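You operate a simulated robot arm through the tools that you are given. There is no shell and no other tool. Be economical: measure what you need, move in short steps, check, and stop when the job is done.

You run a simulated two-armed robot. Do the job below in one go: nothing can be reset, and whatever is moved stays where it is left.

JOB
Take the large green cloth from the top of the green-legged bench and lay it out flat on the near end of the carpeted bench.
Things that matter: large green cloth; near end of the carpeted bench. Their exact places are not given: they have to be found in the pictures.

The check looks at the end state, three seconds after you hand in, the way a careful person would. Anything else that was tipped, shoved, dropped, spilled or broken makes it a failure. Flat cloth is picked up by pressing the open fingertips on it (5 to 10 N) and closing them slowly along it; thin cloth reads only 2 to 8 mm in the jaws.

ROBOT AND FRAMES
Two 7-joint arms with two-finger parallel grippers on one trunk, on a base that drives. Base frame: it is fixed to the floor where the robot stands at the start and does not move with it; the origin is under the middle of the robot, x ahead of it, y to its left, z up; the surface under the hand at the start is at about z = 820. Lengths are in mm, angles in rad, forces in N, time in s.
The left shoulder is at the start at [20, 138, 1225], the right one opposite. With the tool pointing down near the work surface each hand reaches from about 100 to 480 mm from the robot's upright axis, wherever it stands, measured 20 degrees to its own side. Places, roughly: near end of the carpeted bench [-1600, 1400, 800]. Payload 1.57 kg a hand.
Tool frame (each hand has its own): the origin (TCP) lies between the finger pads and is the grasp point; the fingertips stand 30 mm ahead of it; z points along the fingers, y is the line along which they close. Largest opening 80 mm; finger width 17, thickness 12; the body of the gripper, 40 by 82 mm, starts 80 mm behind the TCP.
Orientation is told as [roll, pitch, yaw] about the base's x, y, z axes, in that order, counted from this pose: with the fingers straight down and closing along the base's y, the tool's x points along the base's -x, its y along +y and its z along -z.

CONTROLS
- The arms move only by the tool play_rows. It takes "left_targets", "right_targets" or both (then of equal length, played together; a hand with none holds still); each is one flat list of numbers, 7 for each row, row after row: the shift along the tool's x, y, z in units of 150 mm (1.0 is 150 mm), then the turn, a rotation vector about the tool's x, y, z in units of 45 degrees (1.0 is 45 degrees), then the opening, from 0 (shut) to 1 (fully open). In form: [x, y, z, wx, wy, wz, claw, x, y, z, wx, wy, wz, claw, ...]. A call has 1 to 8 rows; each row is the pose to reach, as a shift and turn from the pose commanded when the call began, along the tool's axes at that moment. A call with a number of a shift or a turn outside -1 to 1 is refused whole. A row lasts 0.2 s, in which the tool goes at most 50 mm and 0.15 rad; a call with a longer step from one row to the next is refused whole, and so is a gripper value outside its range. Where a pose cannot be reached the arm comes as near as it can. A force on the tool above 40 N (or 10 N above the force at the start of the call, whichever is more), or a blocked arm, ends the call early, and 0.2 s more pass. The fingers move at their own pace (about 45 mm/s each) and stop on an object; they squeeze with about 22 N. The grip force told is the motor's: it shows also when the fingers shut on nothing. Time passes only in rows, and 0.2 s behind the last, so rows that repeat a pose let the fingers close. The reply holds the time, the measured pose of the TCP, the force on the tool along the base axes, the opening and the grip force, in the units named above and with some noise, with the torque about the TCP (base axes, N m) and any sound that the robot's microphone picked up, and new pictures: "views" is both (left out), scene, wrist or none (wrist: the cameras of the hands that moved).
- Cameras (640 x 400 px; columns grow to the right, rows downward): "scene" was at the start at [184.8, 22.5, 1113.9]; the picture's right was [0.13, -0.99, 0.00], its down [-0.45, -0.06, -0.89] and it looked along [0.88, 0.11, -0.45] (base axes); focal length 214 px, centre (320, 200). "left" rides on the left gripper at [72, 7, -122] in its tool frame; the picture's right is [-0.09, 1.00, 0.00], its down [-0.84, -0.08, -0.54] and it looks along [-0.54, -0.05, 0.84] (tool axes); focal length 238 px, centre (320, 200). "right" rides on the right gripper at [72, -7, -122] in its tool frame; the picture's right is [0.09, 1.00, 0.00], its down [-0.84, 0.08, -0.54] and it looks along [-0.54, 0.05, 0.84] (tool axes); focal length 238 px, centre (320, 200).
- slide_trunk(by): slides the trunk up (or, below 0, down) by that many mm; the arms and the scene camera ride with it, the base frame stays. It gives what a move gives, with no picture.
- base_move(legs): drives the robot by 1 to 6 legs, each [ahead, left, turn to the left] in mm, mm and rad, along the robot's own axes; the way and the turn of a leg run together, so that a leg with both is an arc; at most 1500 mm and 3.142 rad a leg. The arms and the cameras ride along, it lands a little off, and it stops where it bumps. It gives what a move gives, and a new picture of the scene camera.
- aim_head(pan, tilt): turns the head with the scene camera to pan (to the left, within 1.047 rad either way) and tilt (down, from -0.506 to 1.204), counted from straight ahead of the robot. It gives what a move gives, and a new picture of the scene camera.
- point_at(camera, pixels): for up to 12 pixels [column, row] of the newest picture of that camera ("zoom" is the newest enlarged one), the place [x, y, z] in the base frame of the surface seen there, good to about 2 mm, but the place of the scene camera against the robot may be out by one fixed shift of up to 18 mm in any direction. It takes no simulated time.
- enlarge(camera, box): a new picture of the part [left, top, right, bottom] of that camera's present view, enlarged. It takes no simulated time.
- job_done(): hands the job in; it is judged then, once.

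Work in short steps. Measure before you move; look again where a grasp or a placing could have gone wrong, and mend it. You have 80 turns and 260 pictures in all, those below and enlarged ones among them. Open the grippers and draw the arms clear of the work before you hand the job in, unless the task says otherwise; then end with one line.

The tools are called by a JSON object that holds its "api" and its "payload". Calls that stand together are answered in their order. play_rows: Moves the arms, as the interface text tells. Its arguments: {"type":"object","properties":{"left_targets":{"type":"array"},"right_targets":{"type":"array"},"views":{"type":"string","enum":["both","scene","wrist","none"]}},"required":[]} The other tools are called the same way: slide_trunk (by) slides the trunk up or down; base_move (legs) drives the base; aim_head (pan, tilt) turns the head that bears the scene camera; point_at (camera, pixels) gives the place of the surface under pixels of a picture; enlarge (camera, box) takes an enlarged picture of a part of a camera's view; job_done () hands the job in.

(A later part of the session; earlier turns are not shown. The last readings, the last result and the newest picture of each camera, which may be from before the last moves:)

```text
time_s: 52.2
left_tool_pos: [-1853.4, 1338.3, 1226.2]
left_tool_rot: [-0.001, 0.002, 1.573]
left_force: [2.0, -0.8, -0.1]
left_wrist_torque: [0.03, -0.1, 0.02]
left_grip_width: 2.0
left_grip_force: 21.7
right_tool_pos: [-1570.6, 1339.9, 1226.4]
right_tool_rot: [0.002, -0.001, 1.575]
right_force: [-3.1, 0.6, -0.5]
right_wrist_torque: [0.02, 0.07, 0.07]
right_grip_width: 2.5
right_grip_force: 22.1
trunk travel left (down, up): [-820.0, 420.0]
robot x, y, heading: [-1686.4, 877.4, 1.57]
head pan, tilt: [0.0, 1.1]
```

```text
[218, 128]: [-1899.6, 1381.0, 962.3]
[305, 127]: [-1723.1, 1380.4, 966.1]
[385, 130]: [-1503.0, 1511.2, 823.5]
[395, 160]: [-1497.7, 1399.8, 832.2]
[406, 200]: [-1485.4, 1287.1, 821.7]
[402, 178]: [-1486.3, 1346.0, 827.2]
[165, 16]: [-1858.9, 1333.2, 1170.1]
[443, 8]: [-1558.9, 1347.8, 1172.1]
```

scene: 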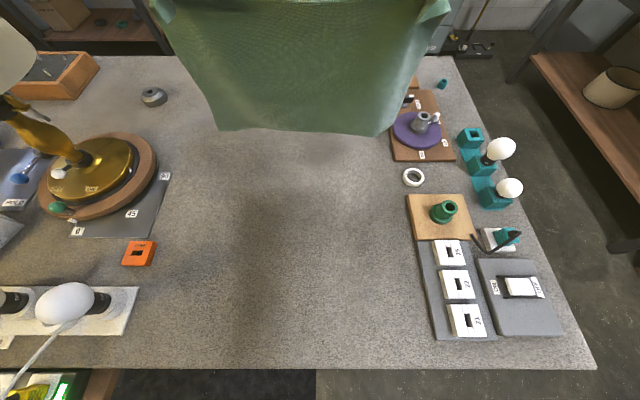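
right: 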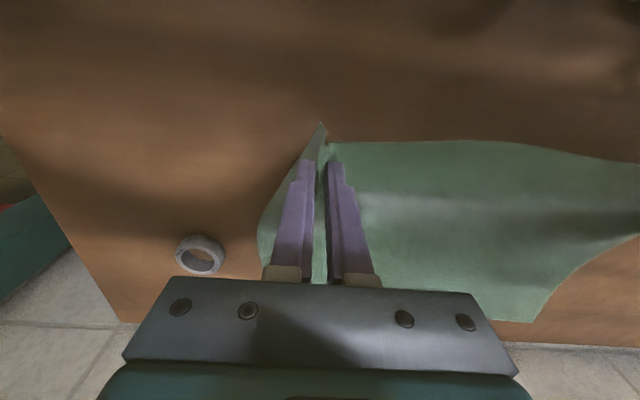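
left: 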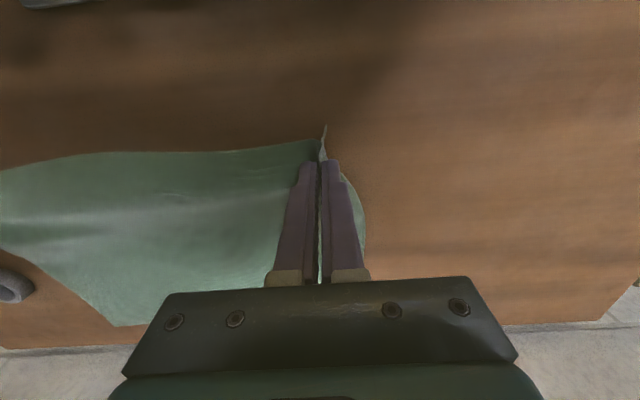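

The hem is at z≈965 and 30 mm from the right boards. I strafe 25 mm left for more margin, then lower the trunk by 135 so the hem nearly touches.

{"api": "base_move", "payload": {"legs": [[0, 25, 0]]}}

{"api": "slide_trunk", "payload": {"by": -135}}

{"api": "aim_head", "payload": {"pan": 0.0, "tilt": 0.9}}

```text
time_s: 53.1
left_tool_pos: [-1877.8, 1338.8, 1224.6]
left_tool_rot: [-0.002, 0.003, 1.569]
left_force: [2.5, -0.1, -0.5]
left_wrist_torque: [0.0, -0.08, -0.03]
left_grip_width: 2.1
left_grip_force: 22.6
right_tool_pos: [-1595.5, 1339.2, 1226.0]
right_tool_rot: [0.002, 0.0, 1.573]
right_force: [-2.3, -0.2, -0.4]
right_wrist_torque: [0.01, 0.07, 0.04]
right_grip_width: 2.2
right_grip_force: 21.7
trunk travel left (down, up): [-820.0, 420.0]
robot x, y, heading: [-1712.1, 880.6, 1.576]
head pan, tilt: [0.0, 1.1]
```

scene: 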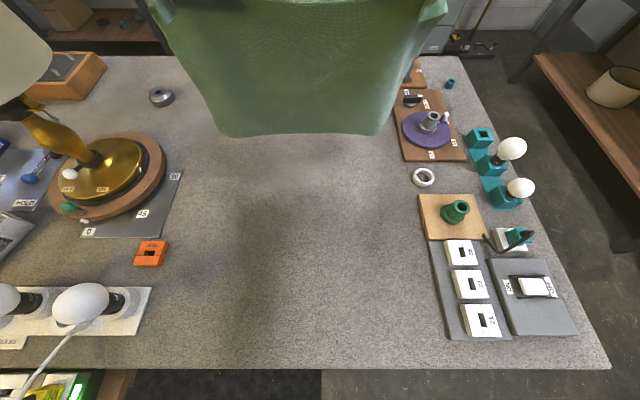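

```text
time_s: 54.7
left_tool_pos: [-1878.2, 1338.6, 1090.0]
left_tool_rot: [-0.002, 0.0, 1.572]
left_force: [2.3, 0.5, -0.2]
left_wrist_torque: [-0.02, -0.04, -0.02]
left_grip_width: 1.9
left_grip_force: 22.1
right_tool_pos: [-1594.2, 1338.9, 1092.0]
right_tool_rot: [0.0, 0.0, 1.571]
right_force: [-1.8, 0.9, 0.3]
right_wrist_torque: [0.01, 0.07, 0.04]
right_grip_width: 2.2
right_grip_force: 21.8
trunk travel left (down, up): [-685.0, 555.0]
robot x, y, heading: [-1709.8, 880.3, 1.572]
head pan, tilt: [0.0, 1.1]
```

```text
time_s: 55.4
left_tool_pos: [-1877.4, 1337.6, 1090.3]
left_tool_rot: [-0.003, 0.0, 1.572]
left_force: [1.7, 0.5, -0.1]
left_wrist_torque: [-0.03, -0.07, 0.03]
left_grip_width: 2.0
left_grip_force: 22.3
right_tool_pos: [-1596.4, 1339.1, 1092.0]
right_tool_rot: [0.001, -0.001, 1.57]
right_force: [-3.1, -0.3, 0.2]
right_wrist_torque: [-0.01, 0.04, 0.0]
right_grip_width: 2.4
right_grip_force: 22.2
trunk travel left (down, up): [-685.0, 555.0]
robot x, y, heading: [-1709.9, 887.1, 1.572]
head pan, tilt: [0.0, 0.901]
```

scene: 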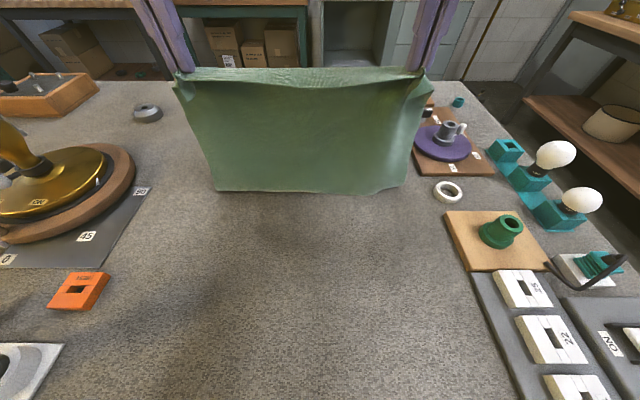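

The hem is just above the carpet at y≈1340. I start the arc, drawing the hands back towards me while lowering slowly, so that the hem stays far.

{"api": "play_rows", "payload": {"left_targets": [0.148, 0, 0.027, 0, 0, 0, 0, 0.295, 0, 0.047, 0, 0, 0, 0, 0.44, 0, 0.08, 0, 0, 0, 0, 0.58, 0, 0.127, 0, 0, 0, 0, 0.72, 0, 0.187, 0, 0, 0, 0, 0.85, 0, 0.26, 0, 0, 0, 0], "right_targets": [0.148, 0, 0.027, 0, 0, 0, 0, 0.295, 0, 0.047, 0, 0, 0, 0, 0.44, 0, 0.08, 0, 0, 0, 0, 0.58, 0, 0.127, 0, 0, 0, 0, 0.72, 0, 0.187, 0, 0, 0, 0, 0.85, 0, 0.26, 0, 0, 0, 0], "views": "scene"}}

```text
time_s: 56.8
left_tool_pos: [-1877.3, 1212.4, 1052.9]
left_tool_rot: [-0.003, 0.002, 1.569]
left_force: [3.1, -0.1, 0.1]
left_wrist_torque: [-0.01, -0.12, 0.03]
left_grip_width: 1.9
left_grip_force: 22.1
right_tool_pos: [-1594.8, 1210.6, 1052.4]
right_tool_rot: [0.001, 0.001, 1.57]
right_force: [-3.3, 0.4, -0.4]
right_wrist_torque: [0.0, 0.1, 0.06]
right_grip_width: 2.3
right_grip_force: 21.7
trunk travel left (down, up): [-685.0, 555.0]
robot x, y, heading: [-1709.1, 877.9, 1.571]
head pan, tilt: [0.0, 0.901]
```

scene: 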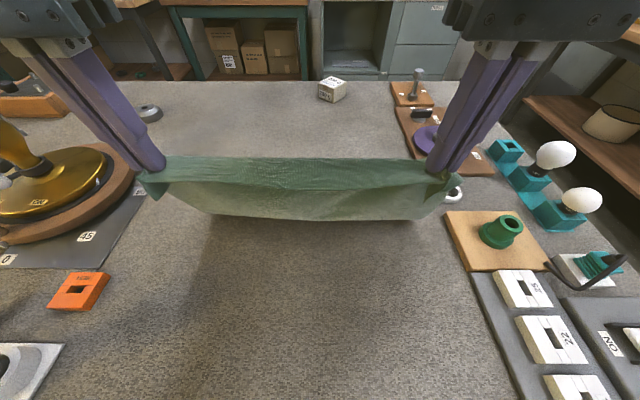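

The hem at (310,217) may have followed the hands; I measure it.

{"api": "point_at", "payload": {"camera": "scene", "pixels": [[220, 212], [310, 216], [400, 215], [310, 190], [160, 175], [310, 165]]}}

```text
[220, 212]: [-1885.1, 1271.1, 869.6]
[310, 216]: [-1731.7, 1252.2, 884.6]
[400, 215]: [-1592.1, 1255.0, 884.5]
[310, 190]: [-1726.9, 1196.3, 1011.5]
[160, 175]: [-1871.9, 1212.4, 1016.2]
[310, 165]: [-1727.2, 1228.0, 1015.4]
```

The geometry (slanting backward, about 110 mm of cloth hidden behind) fits a hem resting at y≈1340. I continue the arc.

{"api": "play_rows", "payload": {"left_targets": [0.14, 0, 0.1, 0, 0, 0, 0, 0.28, 0, 0.2, 0, 0, 0, 0, 0.42, 0, 0.31, 0, 0, 0, 0, 0.54, 0, 0.43, 0, 0, 0, 0, 0.66, 0, 0.56, 0, 0, 0, 0, 0.74, 0, 0.66, 0, 0, 0, 0], "right_targets": [0.14, 0, 0.1, 0, 0, 0, 0, 0.28, 0, 0.2, 0, 0, 0, 0, 0.42, 0, 0.31, 0, 0, 0, 0, 0.54, 0, 0.43, 0, 0, 0, 0, 0.66, 0, 0.56, 0, 0, 0, 0, 0.74, 0, 0.66, 0, 0, 0, 0], "views": "both"}}

```text
time_s: 58.2
left_tool_pos: [-1879.1, 1100.2, 952.8]
left_tool_rot: [-0.002, 0.001, 1.57]
left_force: [2.1, 0.0, -0.3]
left_wrist_torque: [-0.01, -0.05, 0.04]
left_grip_width: 2.0
left_grip_force: 21.9
right_tool_pos: [-1596.4, 1101.0, 952.3]
right_tool_rot: [0.001, 0.0, 1.573]
right_force: [-3.4, 0.4, 0.1]
right_wrist_torque: [0.0, 0.1, 0.03]
right_grip_width: 2.3
right_grip_force: 22.1
trunk travel left (down, up): [-685.0, 555.0]
robot x, y, heading: [-1710.5, 879.7, 1.574]
head pan, tilt: [0.0, 0.901]
```

scene: 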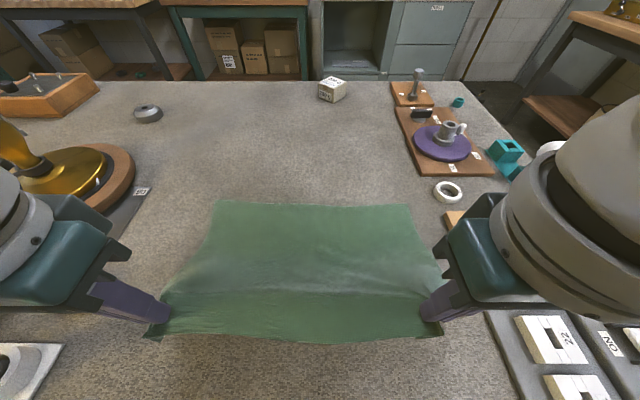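
right: 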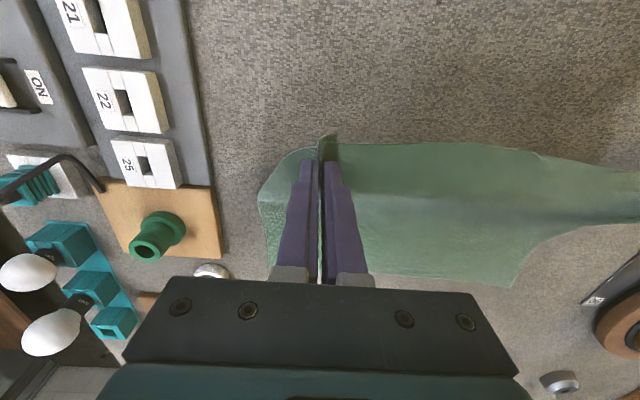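
left: 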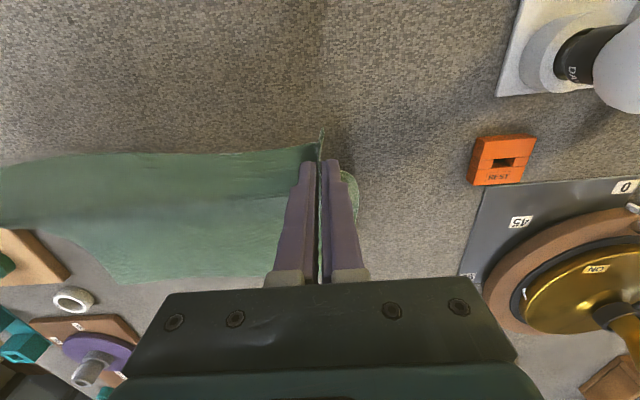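

The cloth is lying down nicely with its hem far. I measure the hem to compute the final hand position.

{"api": "point_at", "payload": {"camera": "scene", "pixels": [[222, 206], [310, 208], [403, 208], [310, 270], [310, 290], [310, 335]]}}

{"api": "point_at", "payload": {"camera": "right", "pixels": [[510, 285], [300, 50], [450, 270]]}}

```text
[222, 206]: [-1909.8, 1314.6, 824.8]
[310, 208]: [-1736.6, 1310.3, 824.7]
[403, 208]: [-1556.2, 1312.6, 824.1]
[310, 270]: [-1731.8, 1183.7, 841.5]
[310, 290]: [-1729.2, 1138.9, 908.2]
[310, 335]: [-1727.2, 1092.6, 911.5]
```

```text
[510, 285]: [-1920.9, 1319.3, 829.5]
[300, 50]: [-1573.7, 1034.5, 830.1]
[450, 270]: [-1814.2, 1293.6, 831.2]
```

The hem is at y≈1318 with the table at z≈830. I finish the arc: back 42 mm and down 87 mm, to just above the carpet.

{"api": "play_rows", "payload": {"left_targets": [0.08, 0, 0.12, 0, 0, 0, 0, 0.15, 0, 0.24, 0, 0, 0, 0, 0.21, 0, 0.36, 0, 0, 0, 0, 0.26, 0, 0.48, 0, 0, 0, 0, 0.28, 0, 0.575, 0, 0, 0, 0, 0.28, 0, 0.575, 0, 0, 0, 0], "right_targets": [0.08, 0, 0.12, 0, 0, 0, 0, 0.15, 0, 0.24, 0, 0, 0, 0, 0.21, 0, 0.36, 0, 0, 0, 0, 0.26, 0, 0.48, 0, 0, 0, 0, 0.28, 0, 0.575, 0, 0, 0, 0, 0.28, 0, 0.575, 0, 0, 0, 0], "views": "both"}}

```text
time_s: 59.6
left_tool_pos: [-1878.3, 1059.1, 866.5]
left_tool_rot: [-0.003, 0.0, 1.571]
left_force: [1.9, -0.7, -1.4]
left_wrist_torque: [0.01, -0.02, 0.0]
left_grip_width: 2.2
left_grip_force: 22.1
right_tool_pos: [-1596.7, 1057.7, 867.4]
right_tool_rot: [0.002, 0.0, 1.573]
right_force: [-2.1, 1.9, 2.3]
right_wrist_torque: [0.01, 0.07, 0.05]
right_grip_width: 2.3
right_grip_force: 22.1
trunk travel left (down, up): [-685.0, 555.0]
robot x, y, heading: [-1714.1, 880.2, 1.574]
head pan, tilt: [0.0, 0.901]
```

scene: 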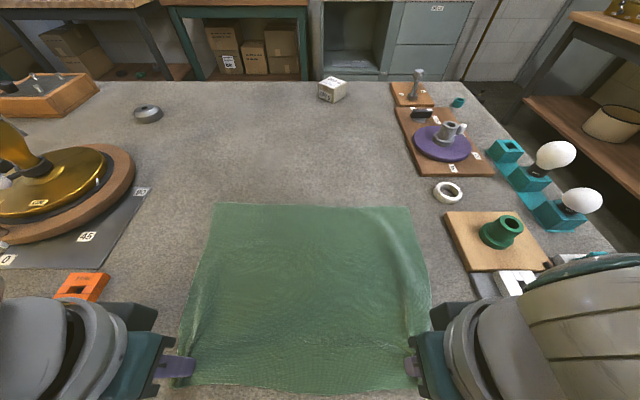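
right: 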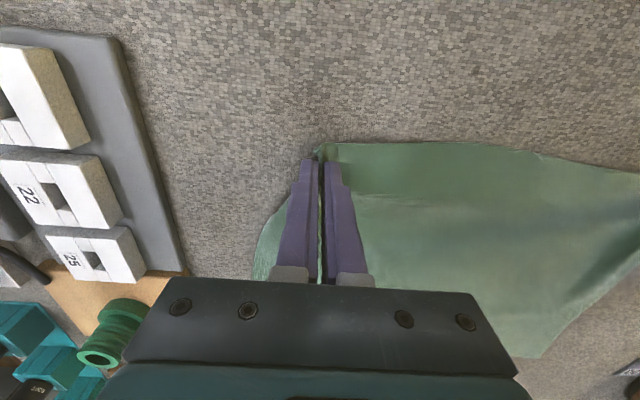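
left: 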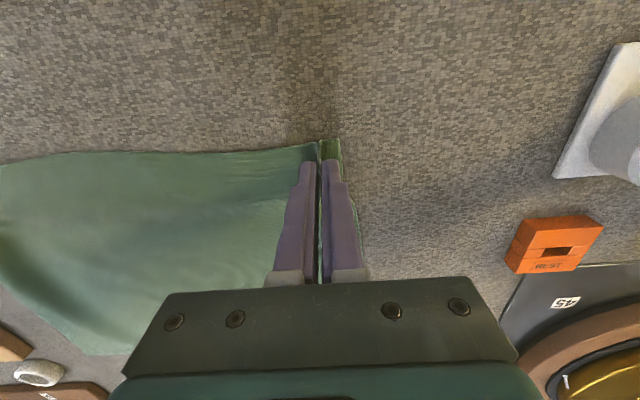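

The cloth lies nearly flat. I lower both hands to light contact and open slowly, so the fingers spread the pinched folds back out.

{"api": "play_rows", "payload": {"left_targets": [0, 0, 0.02, 0, 0, 0, 0, 0, 0, 0.04, 0, 0, 0, 0, 0, 0, 0.04, 0, 0, 0, 0], "right_targets": [0, 0, 0.02, 0, 0, 0, 0, 0, 0, 0.045, 0, 0, 0, 0, 0, 0, 0.045, 0, 0, 0, 0], "views": "none"}}

```text
time_s: 60.4
left_tool_pos: [-1877.4, 1058.2, 860.8]
left_tool_rot: [-0.001, 0.001, 1.572]
left_force: [-3.1, -4.9, 23.3]
left_wrist_torque: [-0.19, 0.3, 0.09]
left_grip_width: 2.0
left_grip_force: 22.1
right_tool_pos: [-1596.2, 1060.1, 862.7]
right_tool_rot: [0.004, -0.003, 1.574]
right_force: [6.2, -2.9, 29.9]
right_wrist_torque: [-0.25, -0.17, 0.08]
right_grip_width: 2.3
right_grip_force: 22.0
trunk travel left (down, up): [-685.0, 555.0]
robot x, y, heading: [-1710.4, 877.6, 1.577]
head pan, tilt: [0.0, 0.901]
stopped in row 3 (right hand): the force on the tool passed its limit at 42 N (the readings are from after the stop); the commanded pose is now the measured one
```

Contact is 23–30 N; I ease both up about 1 mm and open slowly.

{"api": "play_rows", "payload": {"left_targets": [0, 0, -0.008, 0, 0, 0, 0, 0, 0, -0.008, 0, 0, 0, 0.08, 0, 0, -0.008, 0, 0, 0, 0.16, 0, 0, -0.008, 0, 0, 0, 0.24, 0, 0, -0.008, 0, 0, 0, 0.32, 0, 0, -0.008, 0, 0, 0, 0.4, 0, 0, -0.008, 0, 0, 0, 0.48, 0, 0, -0.008, 0, 0, 0, 0.56], "right_targets": [0, 0, -0.008, 0, 0, 0, 0, 0, 0, -0.008, 0, 0, 0, 0.08, 0, 0, -0.008, 0, 0, 0, 0.16, 0, 0, -0.008, 0, 0, 0, 0.24, 0, 0, -0.008, 0, 0, 0, 0.32, 0, 0, -0.008, 0, 0, 0, 0.4, 0, 0, -0.008, 0, 0, 0, 0.48, 0, 0, -0.008, 0, 0, 0, 0.56], "views": "both"}}

```text
time_s: 62.2
left_tool_pos: [-1877.3, 1059.3, 862.0]
left_tool_rot: [0.0, -0.002, 1.572]
left_force: [4.9, 1.0, 9.1]
left_wrist_torque: [0.04, 0.16, -0.04]
left_grip_width: 40.5
left_grip_force: 0.1
right_tool_pos: [-1595.6, 1059.5, 862.4]
right_tool_rot: [0.002, -0.001, 1.573]
right_force: [-0.3, 0.4, 0.6]
right_wrist_torque: [-0.01, -0.03, -0.03]
right_grip_width: 45.0
right_grip_force: 0.1
trunk travel left (down, up): [-685.0, 555.0]
robot x, y, heading: [-1710.8, 879.0, 1.574]
head pan, tilt: [0.0, 0.901]
```

scene: 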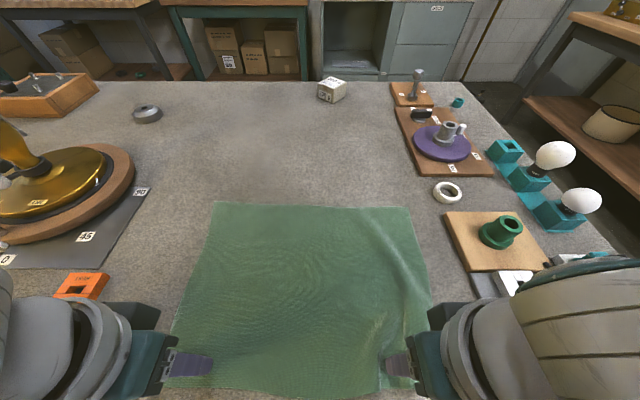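
right: 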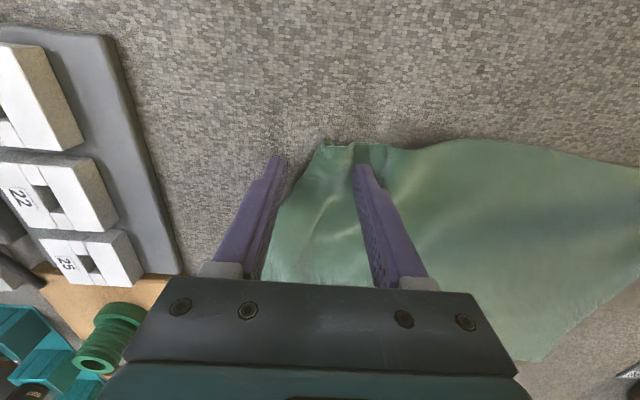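
left: 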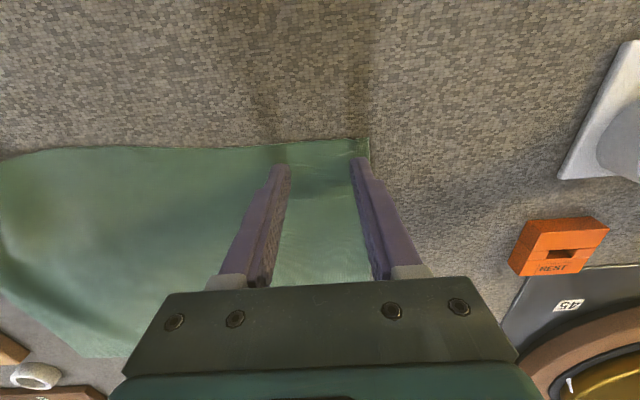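

The left fold spread out; the right corner looks a bit rumpled. I lift both hands 140 mm and inspect.

{"api": "play_rows", "payload": {"left_targets": [0, 0, -0.1, 0, 0, 0, 0.56, 0, 0, -0.3, 0, 0, 0, 0.56, 0, 0, -0.5, 0, 0, 0, 0.56, 0, 0, -0.75, 0, 0, 0, 0.56, 0, 0, -0.95, 0, 0, 0, 0.56], "right_targets": [0, 0, -0.1, 0, 0, 0, 0.56, 0, 0, -0.3, 0, 0, 0, 0.56, 0, 0, -0.5, 0, 0, 0, 0.56, 0, 0, -0.75, 0, 0, 0, 0.56, 0, 0, -0.95, 0, 0, 0, 0.56], "views": "both"}}

```text
time_s: 63.4
left_tool_pos: [-1878.3, 1062.6, 1001.6]
left_tool_rot: [0.003, 0.004, 1.57]
left_force: [0.8, -0.1, -0.4]
left_wrist_torque: [-0.03, 0.01, -0.04]
left_grip_width: 44.8
left_grip_force: 0.0
left hand out of reach, approached as far as the arm can: row 5
right_tool_pos: [-1596.1, 1058.0, 1003.5]
right_tool_rot: [0.003, -0.001, 1.574]
right_force: [0.4, -0.1, 0.5]
right_wrist_torque: [0.01, -0.03, 0.01]
right_grip_width: 44.8
right_grip_force: 0.1
trunk travel left (down, up): [-685.0, 555.0]
robot x, y, heading: [-1713.6, 875.6, 1.571]
head pan, tilt: [0.0, 0.901]
```

scene: 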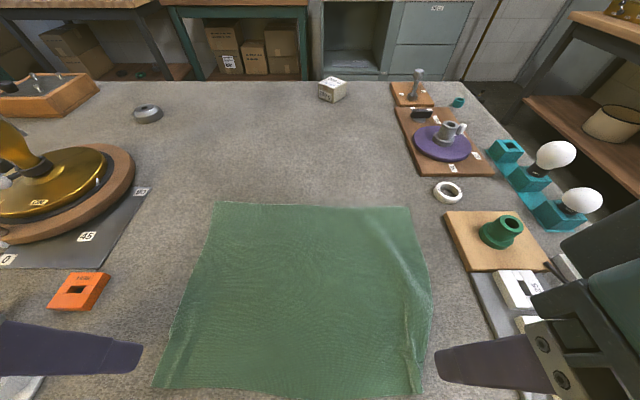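
right: 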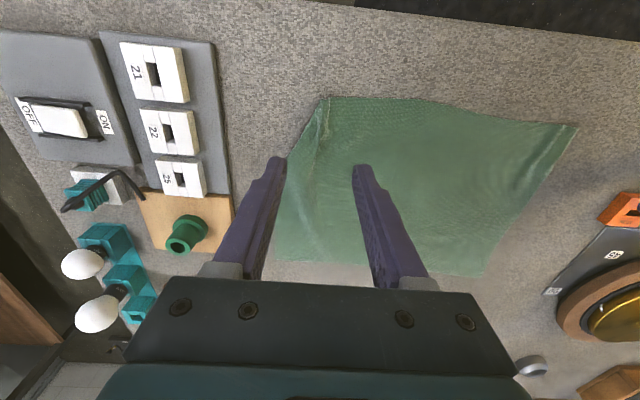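
left: 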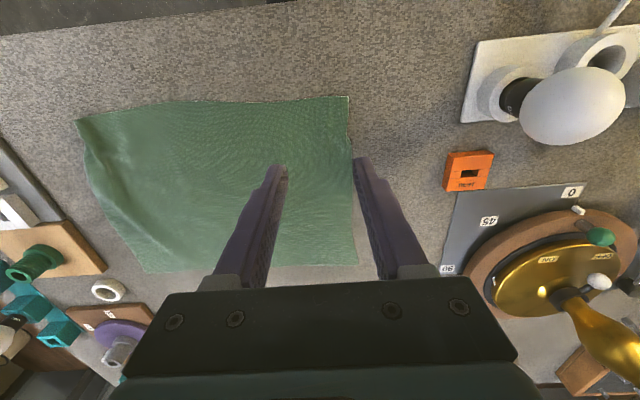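

The cloth is essentially flat; the right near corner shows a small fold. I enlarge it.

{"api": "enlarge", "payload": {"camera": "right", "box": [260, 80, 420, 180]}}

{"api": "point_at", "payload": {"camera": "right", "pixels": [[328, 99], [316, 125], [318, 148], [340, 130], [573, 127], [485, 272], [290, 165], [305, 130]]}}

{"api": "enlarge", "payload": {"camera": "left", "box": [60, 90, 220, 190]}}

{"api": "point_at", "payload": {"camera": "left", "pixels": [[80, 122], [95, 190], [145, 268], [345, 99], [110, 200], [88, 150], [98, 155], [104, 165]]}}

```text
4.00 times, centred on (340, 130) of right
```

zoom: 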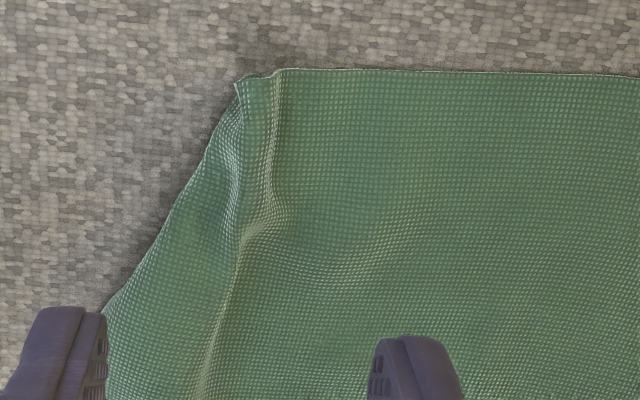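

```text
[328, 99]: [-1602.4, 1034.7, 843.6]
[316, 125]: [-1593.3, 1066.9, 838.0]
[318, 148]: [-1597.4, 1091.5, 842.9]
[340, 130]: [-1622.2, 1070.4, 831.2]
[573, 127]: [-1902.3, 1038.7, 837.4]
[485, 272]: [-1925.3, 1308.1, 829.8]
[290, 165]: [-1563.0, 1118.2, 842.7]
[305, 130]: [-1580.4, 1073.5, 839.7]
```

```text
4.00 times, centred on (140, 140) of left
```

zoom: 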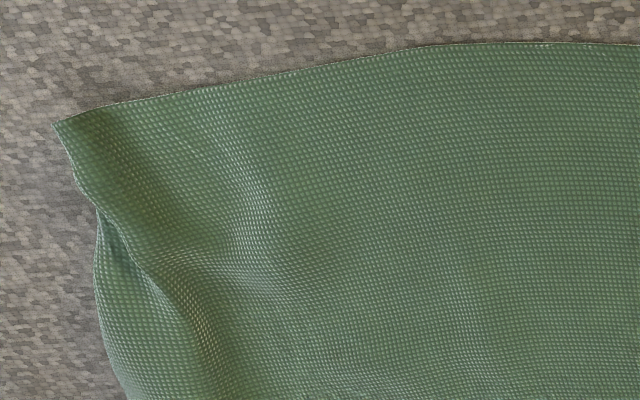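

```text
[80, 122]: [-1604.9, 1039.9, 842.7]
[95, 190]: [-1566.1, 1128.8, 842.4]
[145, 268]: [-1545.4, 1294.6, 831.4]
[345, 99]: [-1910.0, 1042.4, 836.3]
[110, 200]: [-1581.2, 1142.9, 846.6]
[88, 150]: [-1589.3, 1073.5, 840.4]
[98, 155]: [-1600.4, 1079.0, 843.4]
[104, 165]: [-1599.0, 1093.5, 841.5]
```

About 65 mm of the near edge at the right corner is pleated or tucked. I look from the scene camera more closely.

{"api": "aim_head", "payload": {"pan": 0.0, "tilt": 1.15}}

{"api": "enlarge", "payload": {"camera": "scene", "box": [360, 180, 520, 280]}}

```text
time_s: 64.2
left_tool_pos: [-1878.0, 1061.0, 1001.0]
left_tool_rot: [0.001, 0.002, 1.571]
left_force: [-0.3, 0.2, -0.4]
left_wrist_torque: [0.01, 0.01, 0.01]
left_grip_width: 44.9
left_grip_force: 0.1
right_tool_pos: [-1595.8, 1057.5, 1002.8]
right_tool_rot: [0.003, -0.001, 1.573]
right_force: [0.0, -0.6, -0.1]
right_wrist_torque: [-0.01, -0.02, 0.01]
right_grip_width: 44.9
right_grip_force: 0.1
trunk travel left (down, up): [-685.0, 555.0]
robot x, y, heading: [-1710.1, 879.6, 1.576]
head pan, tilt: [0.0, 1.15]
```

scene: 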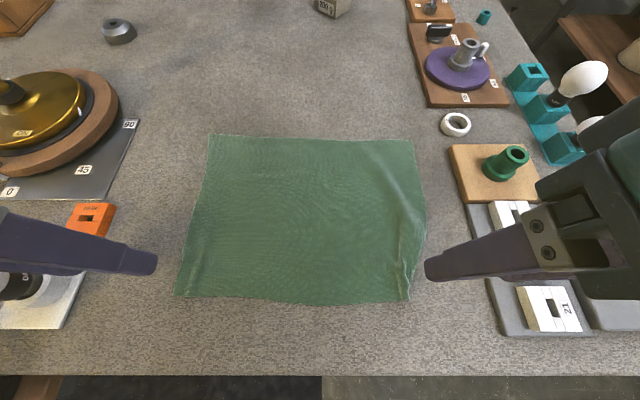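

```text
4.00 times, centred on (440, 230) of scene
```

zoom: 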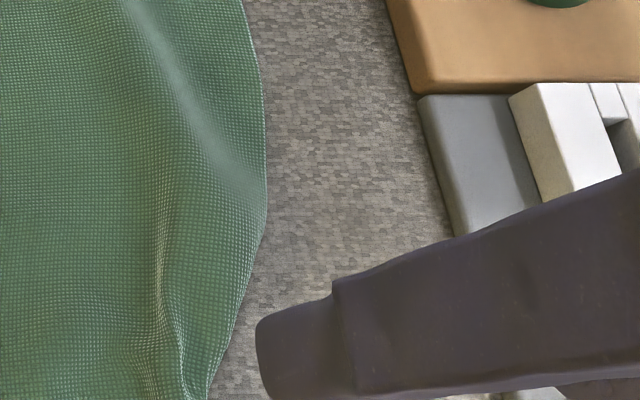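

The side edge is visible all along, with a pleat ridge beside it: an unfinished spread. I bring the closed right fingertips down onto the strip outside the ridge, about (−1580, 1083), to drag it outward.

{"api": "play_rows", "payload": {"right_targets": [-0.09, -0.05, 0.0, 0, 0, 0, 0, -0.173, -0.1, 0.2, 0, 0, 0, 0, -0.173, -0.1, 0.45, 0, 0, 0, 0, -0.173, -0.1, 0.7, 0, 0, 0, 0, -0.173, -0.1, 0.85, 0, 0, 0, 0, -0.173, -0.1, 0.87, 0, 0, 0, 0], "views": "wrist"}}

```text
time_s: 65.6
left_tool_pos: [-1877.5, 1062.1, 1000.9]
left_tool_rot: [0.001, 0.004, 1.57]
left_force: [-0.5, 0.7, 0.0]
left_wrist_torque: [-0.01, 0.0, 0.0]
left_grip_width: 44.9
left_grip_force: 0.1
right_tool_pos: [-1581.9, 1085.3, 872.9]
right_tool_rot: [0.003, -0.001, 1.573]
right_force: [0.4, -0.2, 0.5]
right_wrist_torque: [-0.02, 0.02, -0.01]
right_grip_width: 0.1
right_grip_force: 21.3
trunk travel left (down, up): [-685.0, 555.0]
robot x, y, heading: [-1713.0, 878.2, 1.572]
head pan, tilt: [0.0, 1.15]
```

right: 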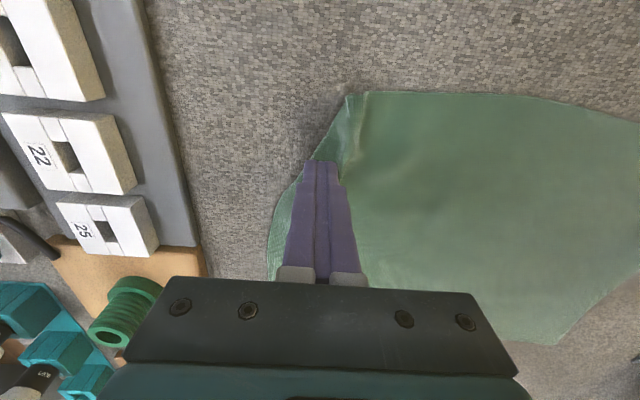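

The tips are over the outer strip. I press lightly and drag outward in slow rows.

{"api": "play_rows", "payload": {"right_targets": [0, 0, 0.04, 0, 0, 0, 0, 0, 0, 0.07, 0, 0, 0, 0, 0.01, -0.06, 0.072, 0, 0, 0, 0, 0.03, -0.12, 0.072, 0, 0, 0, 0, 0.05, -0.18, 0.072, 0, 0, 0, 0, 0.06, -0.24, 0.072, 0, 0, 0, 0, 0.07, -0.3, 0.072, 0, 0, 0, 0], "views": "both"}}

```text
time_s: 67.2
left_tool_pos: [-1877.4, 1062.3, 1002.0]
left_tool_rot: [0.002, 0.004, 1.571]
left_force: [0.3, -0.3, 0.7]
left_wrist_torque: [0.02, -0.01, 0.01]
left_grip_width: 44.7
left_grip_force: 0.1
right_tool_pos: [-1538.1, 1073.3, 862.1]
right_tool_rot: [0.003, -0.001, 1.574]
right_force: [-0.6, 0.9, 0.2]
right_wrist_torque: [0.0, 0.03, 0.03]
right_grip_width: 0.0
right_grip_force: 21.3
trunk travel left (down, up): [-685.0, 555.0]
robot x, y, heading: [-1711.1, 877.8, 1.571]
head pan, tilt: [0.0, 1.15]
```

scene: 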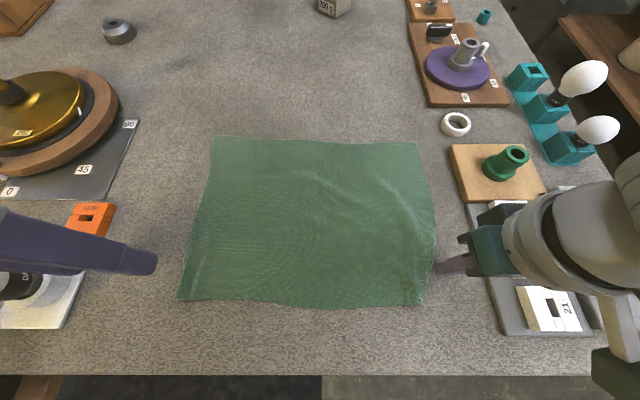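
right: 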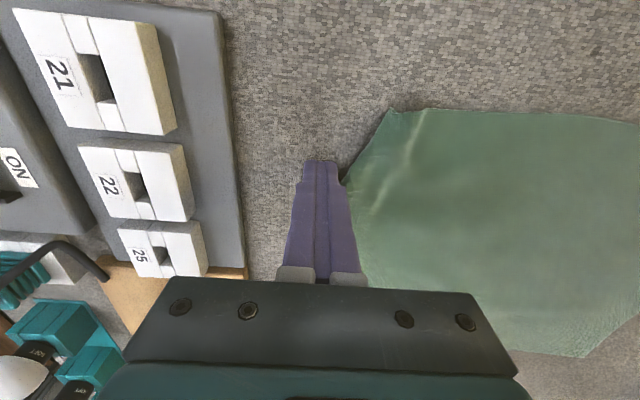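

That pulled the corner outward. I lift the right hand and inspect.

{"api": "play_rows", "payload": {"right_targets": [0, 0, -0.15, 0, 0, 0, 0, 0, 0, -0.4, 0, 0, 0, 0, 0, 0, -0.65, 0, 0, 0, 0, 0.0, 0.1, -0.85, 0, 0, 0, 0, 0, 0.2, -0.85, 0, 0, 0, 0], "views": "wrist"}}

{"api": "enlarge", "payload": {"camera": "right", "box": [240, 80, 400, 180]}}

{"api": "enlarge", "payload": {"camera": "scene", "box": [340, 200, 500, 320]}}

```text
time_s: 68.4
left_tool_pos: [-1877.7, 1061.5, 1000.7]
left_tool_rot: [0.0, 0.003, 1.57]
left_force: [0.0, 0.3, 0.3]
left_wrist_torque: [-0.04, -0.02, 0.02]
left_grip_width: 44.7
left_grip_force: 0.0
right_tool_pos: [-1566.9, 1074.2, 991.6]
right_tool_rot: [0.004, -0.001, 1.574]
right_force: [0.2, 0.0, 0.2]
right_wrist_torque: [-0.02, -0.01, 0.01]
right_grip_width: 0.0
right_grip_force: 21.8
trunk travel left (down, up): [-685.0, 555.0]
robot x, y, heading: [-1712.7, 882.3, 1.569]
head pan, tilt: [0.0, 1.15]
```

right: 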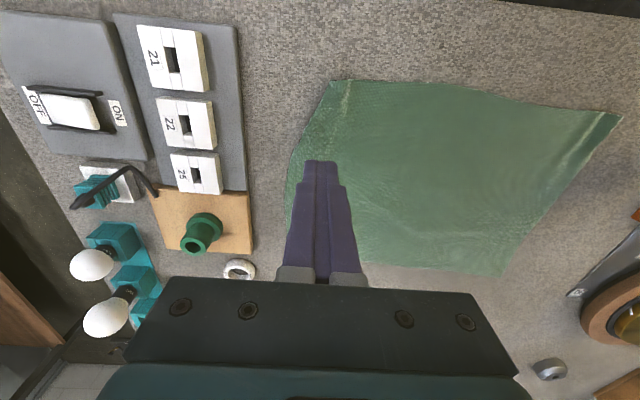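

```text
4.00 times, centred on (320, 130) of right
```

zoom: 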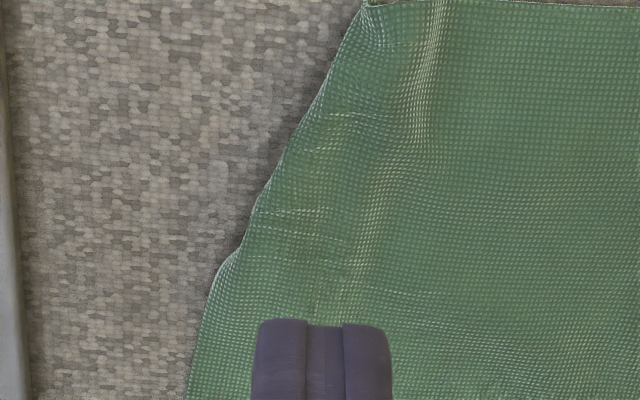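

```text
3.33 times, centred on (420, 260) of scene
```

zoom: 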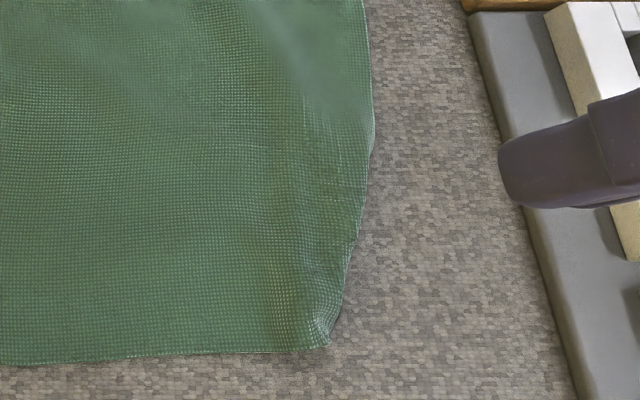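

It's nearly flat; I measure corners to see how much is still tucked at this corner.

{"api": "point_at", "payload": {"camera": "right", "pixels": [[332, 82], [345, 100], [315, 112], [303, 140], [292, 170], [616, 118], [498, 272], [292, 150], [330, 120]]}}

{"api": "point_at", "payload": {"camera": "scene", "pixels": [[215, 139], [416, 143], [432, 230], [421, 302], [181, 297], [437, 250]]}}

```text
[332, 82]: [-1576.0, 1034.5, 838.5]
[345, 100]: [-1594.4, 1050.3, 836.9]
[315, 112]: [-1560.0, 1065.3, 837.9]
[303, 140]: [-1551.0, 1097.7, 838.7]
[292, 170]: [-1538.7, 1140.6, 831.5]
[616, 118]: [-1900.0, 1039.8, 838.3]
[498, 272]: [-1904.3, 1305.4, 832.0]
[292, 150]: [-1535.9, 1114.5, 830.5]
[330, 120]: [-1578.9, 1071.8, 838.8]
```

```text
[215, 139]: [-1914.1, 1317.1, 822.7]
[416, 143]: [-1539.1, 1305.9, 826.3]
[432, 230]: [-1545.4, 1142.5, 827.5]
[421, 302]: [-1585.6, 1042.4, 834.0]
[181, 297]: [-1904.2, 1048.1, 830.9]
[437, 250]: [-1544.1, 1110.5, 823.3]
```

About 45 mm of the corner is tucked under along a diagonal from (−1576,1036) to (−1545,1110). I'll pinch the single layer just inside it, lift so the flap drops open, and lay it back trailing outward. First I position above (−1629,1102) turned 45°.

{"api": "play_rows", "payload": {"right_targets": [-0.03, 0.07, 0, 0, 0, -0.17, 0.3, -0.06, 0.14, 0.0, 0, 0, -0.34, 0.6, -0.1, 0.21, 0.1, 0, 0, -0.51, 0.6, -0.13, 0.28, 0.25, 0, 0, -0.68, 0.6, -0.16, 0.35, 0.4, 0, 0, -0.85, 0.6, -0.187, 0.413, 0.55, 0, 0, -1.0, 0.6, -0.187, 0.413, 0.65, 0, 0, -1.0, 0.6], "views": "both"}}

```text
time_s: 70.0
left_tool_pos: [-1877.6, 1061.3, 1001.4]
left_tool_rot: [0.0, 0.003, 1.57]
left_force: [0.2, 0.3, 1.0]
left_wrist_torque: [-0.02, 0.0, 0.0]
left_grip_width: 44.8
left_grip_force: 0.2
right_tool_pos: [-1626.8, 1102.2, 891.3]
right_tool_rot: [0.003, -0.004, 2.361]
right_force: [0.3, 0.1, 0.9]
right_wrist_torque: [-0.01, 0.02, 0.03]
right_grip_width: 48.0
right_grip_force: 0.1
trunk travel left (down, up): [-685.0, 555.0]
robot x, y, heading: [-1709.4, 880.0, 1.57]
head pan, tilt: [0.0, 1.15]
```

scene: 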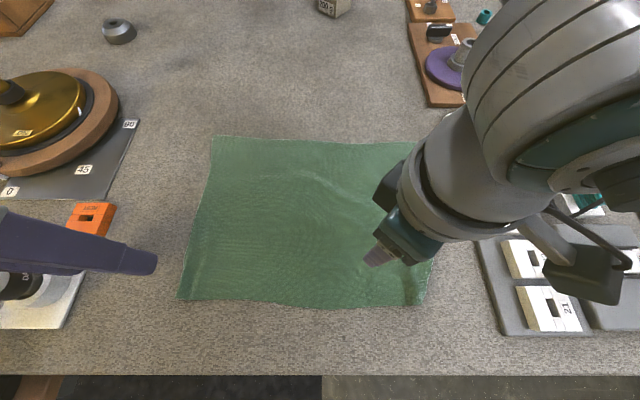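
right: 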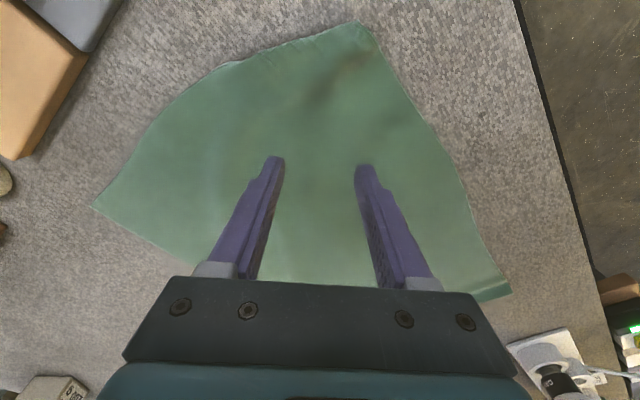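

Well placed over a single layer. I lower to contact.

{"api": "play_rows", "payload": {"right_targets": [0, 0, 0.1, 0, 0, 0, 0.6, 0, 0, 0.16, 0, 0, 0, 0.6, 0, 0, 0.185, 0, 0, 0, 0.6, 0, 0, 0.192, 0, 0, 0, 0.6, 0, 0, 0.192, 0, 0, 0, 0.6], "views": "none"}}

```text
time_s: 71.2
left_tool_pos: [-1877.3, 1061.7, 1001.4]
left_tool_rot: [0.0, 0.004, 1.571]
left_force: [-0.6, 0.0, -0.1]
left_wrist_torque: [0.01, 0.0, 0.03]
left_grip_width: 44.8
left_grip_force: 0.1
right_tool_pos: [-1628.2, 1102.2, 865.0]
right_tool_rot: [0.002, -0.005, 2.359]
right_force: [-0.1, -0.2, 0.2]
right_wrist_torque: [-0.03, 0.04, -0.01]
right_grip_width: 48.1
right_grip_force: 0.0
trunk travel left (down, up): [-685.0, 555.0]
robot x, y, heading: [-1714.9, 880.3, 1.574]
head pan, tilt: [0.0, 1.15]
```

Not touching yet (z 865). I go 3.5 mm lower and check the force.

{"api": "play_rows", "payload": {"right_targets": [0, 0, 0.012, 0, 0, 0, 0.6, 0, 0, 0.023, 0, 0, 0, 0.6, 0, 0, 0.023, 0, 0, 0, 0.6], "views": "none"}}

```text
time_s: 72.0
left_tool_pos: [-1878.6, 1061.9, 1001.4]
left_tool_rot: [0.001, 0.002, 1.57]
left_force: [-0.2, -0.3, 0.0]
left_wrist_torque: [0.0, -0.03, -0.01]
left_grip_width: 44.7
left_grip_force: 0.1
right_tool_pos: [-1627.9, 1101.7, 862.2]
right_tool_rot: [0.001, -0.004, 2.357]
right_force: [0.6, -0.3, -0.4]
right_wrist_torque: [-0.03, 0.03, -0.03]
right_grip_width: 48.0
right_grip_force: 0.1
trunk travel left (down, up): [-685.0, 555.0]
robot x, y, heading: [-1716.2, 880.2, 1.577]
head pan, tilt: [0.0, 1.15]
```

Still no contact; I go another 1.5 mm down, then close slowly in the same call.

{"api": "play_rows", "payload": {"right_targets": [0, 0, 0.012, 0, 0, 0, 0.6, 0, 0, 0.012, 0, 0, 0, 0.52, 0, 0, 0.012, 0, 0, 0, 0.43, 0, 0, 0.012, 0, 0, 0, 0.34, 0, 0, 0.012, 0, 0, 0, 0.25, 0, 0, 0.012, 0, 0, 0, 0.16, 0, 0, 0.012, 0, 0, 0, 0.05, 0, 0, 0.012, 0, 0, 0, 0], "views": "wrist"}}

```text
time_s: 73.1
left_tool_pos: [-1877.2, 1062.9, 1001.5]
left_tool_rot: [-0.001, 0.002, 1.573]
left_force: [0.1, 0.2, 0.8]
left_wrist_torque: [0.02, 0.0, 0.01]
left_grip_width: 45.0
left_grip_force: 0.1
right_tool_pos: [-1628.8, 1104.2, 861.0]
right_tool_rot: [-0.001, -0.012, 2.36]
right_force: [0.8, -0.5, 20.0]
right_wrist_torque: [-0.1, -0.11, 0.0]
right_grip_width: 2.4
right_grip_force: 9.4
trunk travel left (down, up): [-685.0, 555.0]
robot x, y, heading: [-1713.6, 879.9, 1.579]
head pan, tilt: [0.0, 1.15]
stopped in row 5 (right hand): the force on the tool passed its limit at 41 N (the readings are from after the stop); the commanded pose is now the measured one
```

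right: 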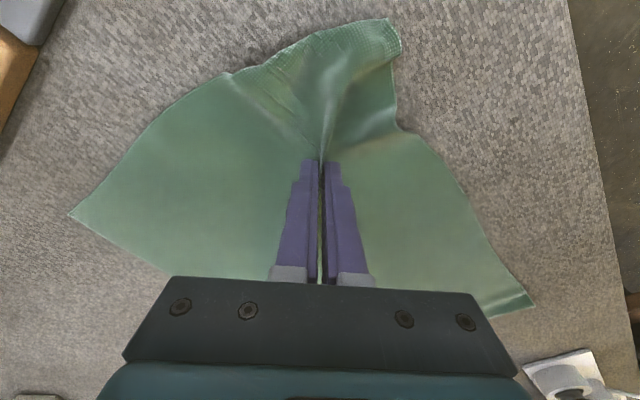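

It holds the cloth (2.4 mm). I lift 105 mm, closed, and look at the corner flap.

{"api": "play_rows", "payload": {"right_targets": [0, 0, -0.05, 0, 0, 0, 0, 0, 0, -0.15, 0, 0, 0, 0, 0, 0, -0.3, 0, 0, 0, 0, 0, 0, -0.45, 0, 0, 0, 0, 0, 0, -0.6, 0, 0, 0, 0, 0, 0, -0.7, 0, 0, 0, 0, 0, 0, -0.7, 0, 0, 0, 0], "views": "both"}}

{"api": "enlarge", "payload": {"camera": "scene", "box": [280, 140, 480, 340]}}

```text
time_s: 74.7
left_tool_pos: [-1877.4, 1062.4, 1001.5]
left_tool_rot: [0.001, 0.003, 1.571]
left_force: [0.5, -0.9, 0.0]
left_wrist_torque: [-0.01, 0.04, -0.02]
left_grip_width: 44.7
left_grip_force: 0.0
right_tool_pos: [-1628.3, 1104.5, 965.8]
right_tool_rot: [0.002, -0.007, 2.359]
right_force: [0.0, 0.9, -1.7]
right_wrist_torque: [-0.02, 0.04, -0.02]
right_grip_width: 2.2
right_grip_force: 22.4
trunk travel left (down, up): [-685.0, 555.0]
robot x, y, heading: [-1710.8, 874.4, 1.573]
head pan, tilt: [0.0, 1.15]
```

scene: 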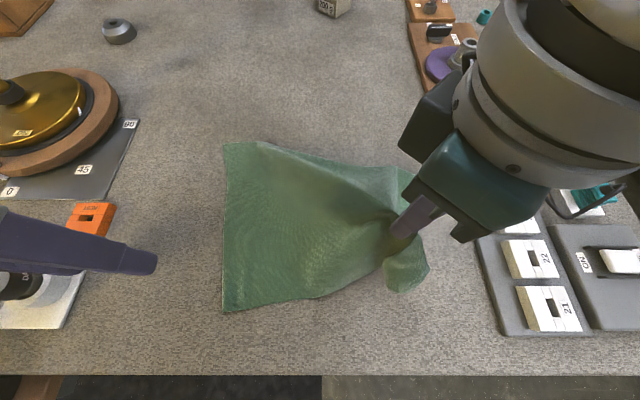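
right: 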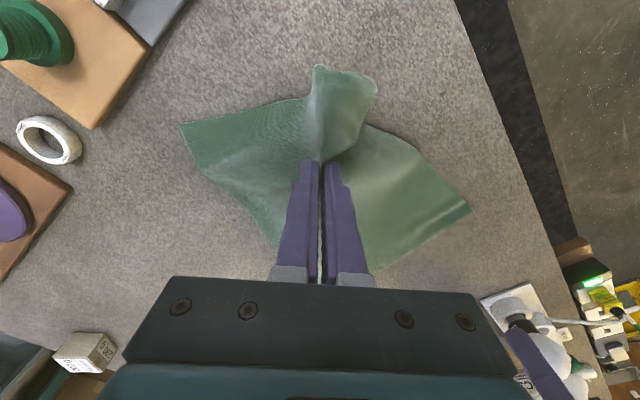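

```text
2.00 times, centred on (380, 240) of scene
```

zoom: 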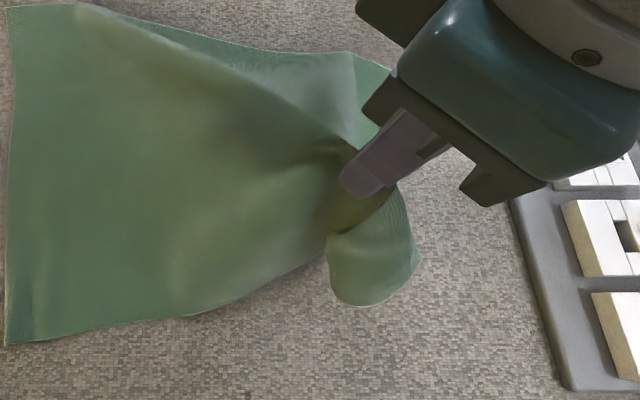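

I look at the hanging tail more closely from the right wrist camera.

{"api": "enlarge", "payload": {"camera": "right", "box": [260, 50, 420, 180]}}

{"api": "point_at", "payload": {"camera": "right", "pixels": [[320, 70], [372, 88], [345, 80], [345, 120], [312, 110], [465, 210], [185, 128]]}}

```text
3.08 times, centred on (340, 115) of right
```

zoom: 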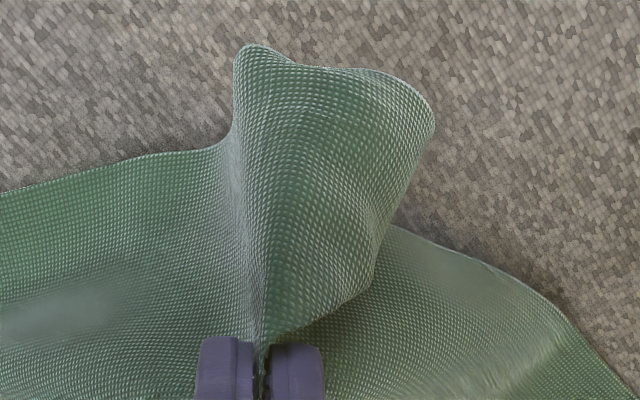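

```text
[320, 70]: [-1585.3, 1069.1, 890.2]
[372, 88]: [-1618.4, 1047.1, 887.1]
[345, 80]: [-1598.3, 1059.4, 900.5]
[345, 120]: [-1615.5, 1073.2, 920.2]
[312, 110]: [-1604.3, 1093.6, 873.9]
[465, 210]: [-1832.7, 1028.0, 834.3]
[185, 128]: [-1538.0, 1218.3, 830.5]
```

The tail tip curls beneath. I move the hand inward (diagonally) while lowering, so that the tip catches on the carpet and unfolds outward.

{"api": "play_rows", "payload": {"right_targets": [0, 0, 0.1, 0, 0, 0, 0, -0.1, 0, 0.15, 0, 0, 0, 0, -0.22, 0, 0.2, 0, 0, 0, 0, -0.34, 0, 0.25, 0, 0, 0, 0, -0.46, 0, 0.31, 0, 0, 0, 0, -0.58, 0, 0.37, 0, 0, 0, 0, -0.64, 0, 0.43, 0, 0, 0, 0], "views": "both"}}

{"api": "enlarge", "payload": {"camera": "right", "box": [240, 20, 440, 180]}}

```text
time_s: 76.3
left_tool_pos: [-1878.1, 1061.1, 1000.6]
left_tool_rot: [0.0, 0.004, 1.571]
left_force: [0.1, 0.3, 1.1]
left_wrist_torque: [0.03, 0.0, -0.01]
left_grip_width: 44.8
left_grip_force: 0.0
right_tool_pos: [-1697.2, 1171.1, 901.2]
right_tool_rot: [0.002, -0.01, 2.359]
right_force: [-0.1, 0.8, 0.5]
right_wrist_torque: [-0.03, -0.03, 0.04]
right_grip_width: 2.2
right_grip_force: 21.8
trunk travel left (down, up): [-685.0, 555.0]
robot x, y, heading: [-1708.3, 880.7, 1.576]
head pan, tilt: [0.0, 1.15]
```

scene: 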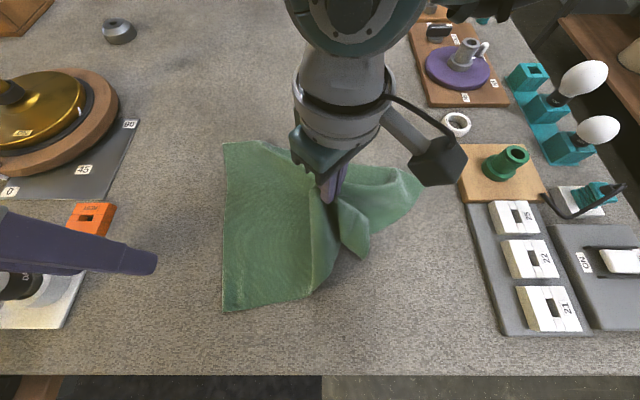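
right: 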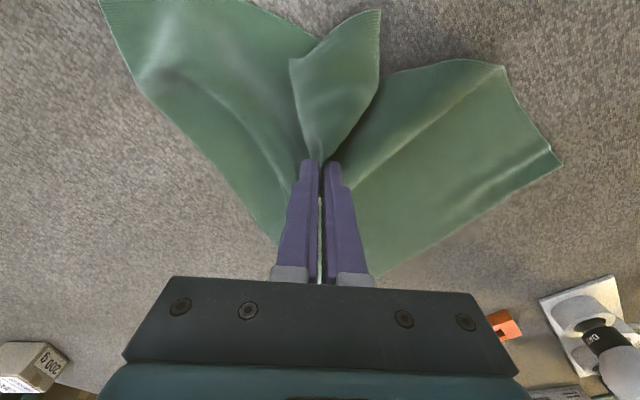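

```text
2.50 times, centred on (340, 100) of right
```

zoom: 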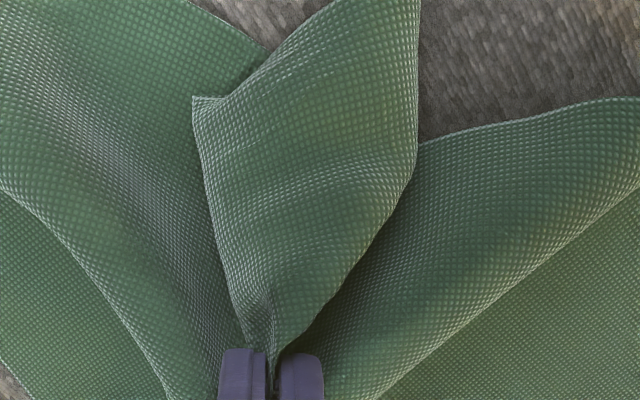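

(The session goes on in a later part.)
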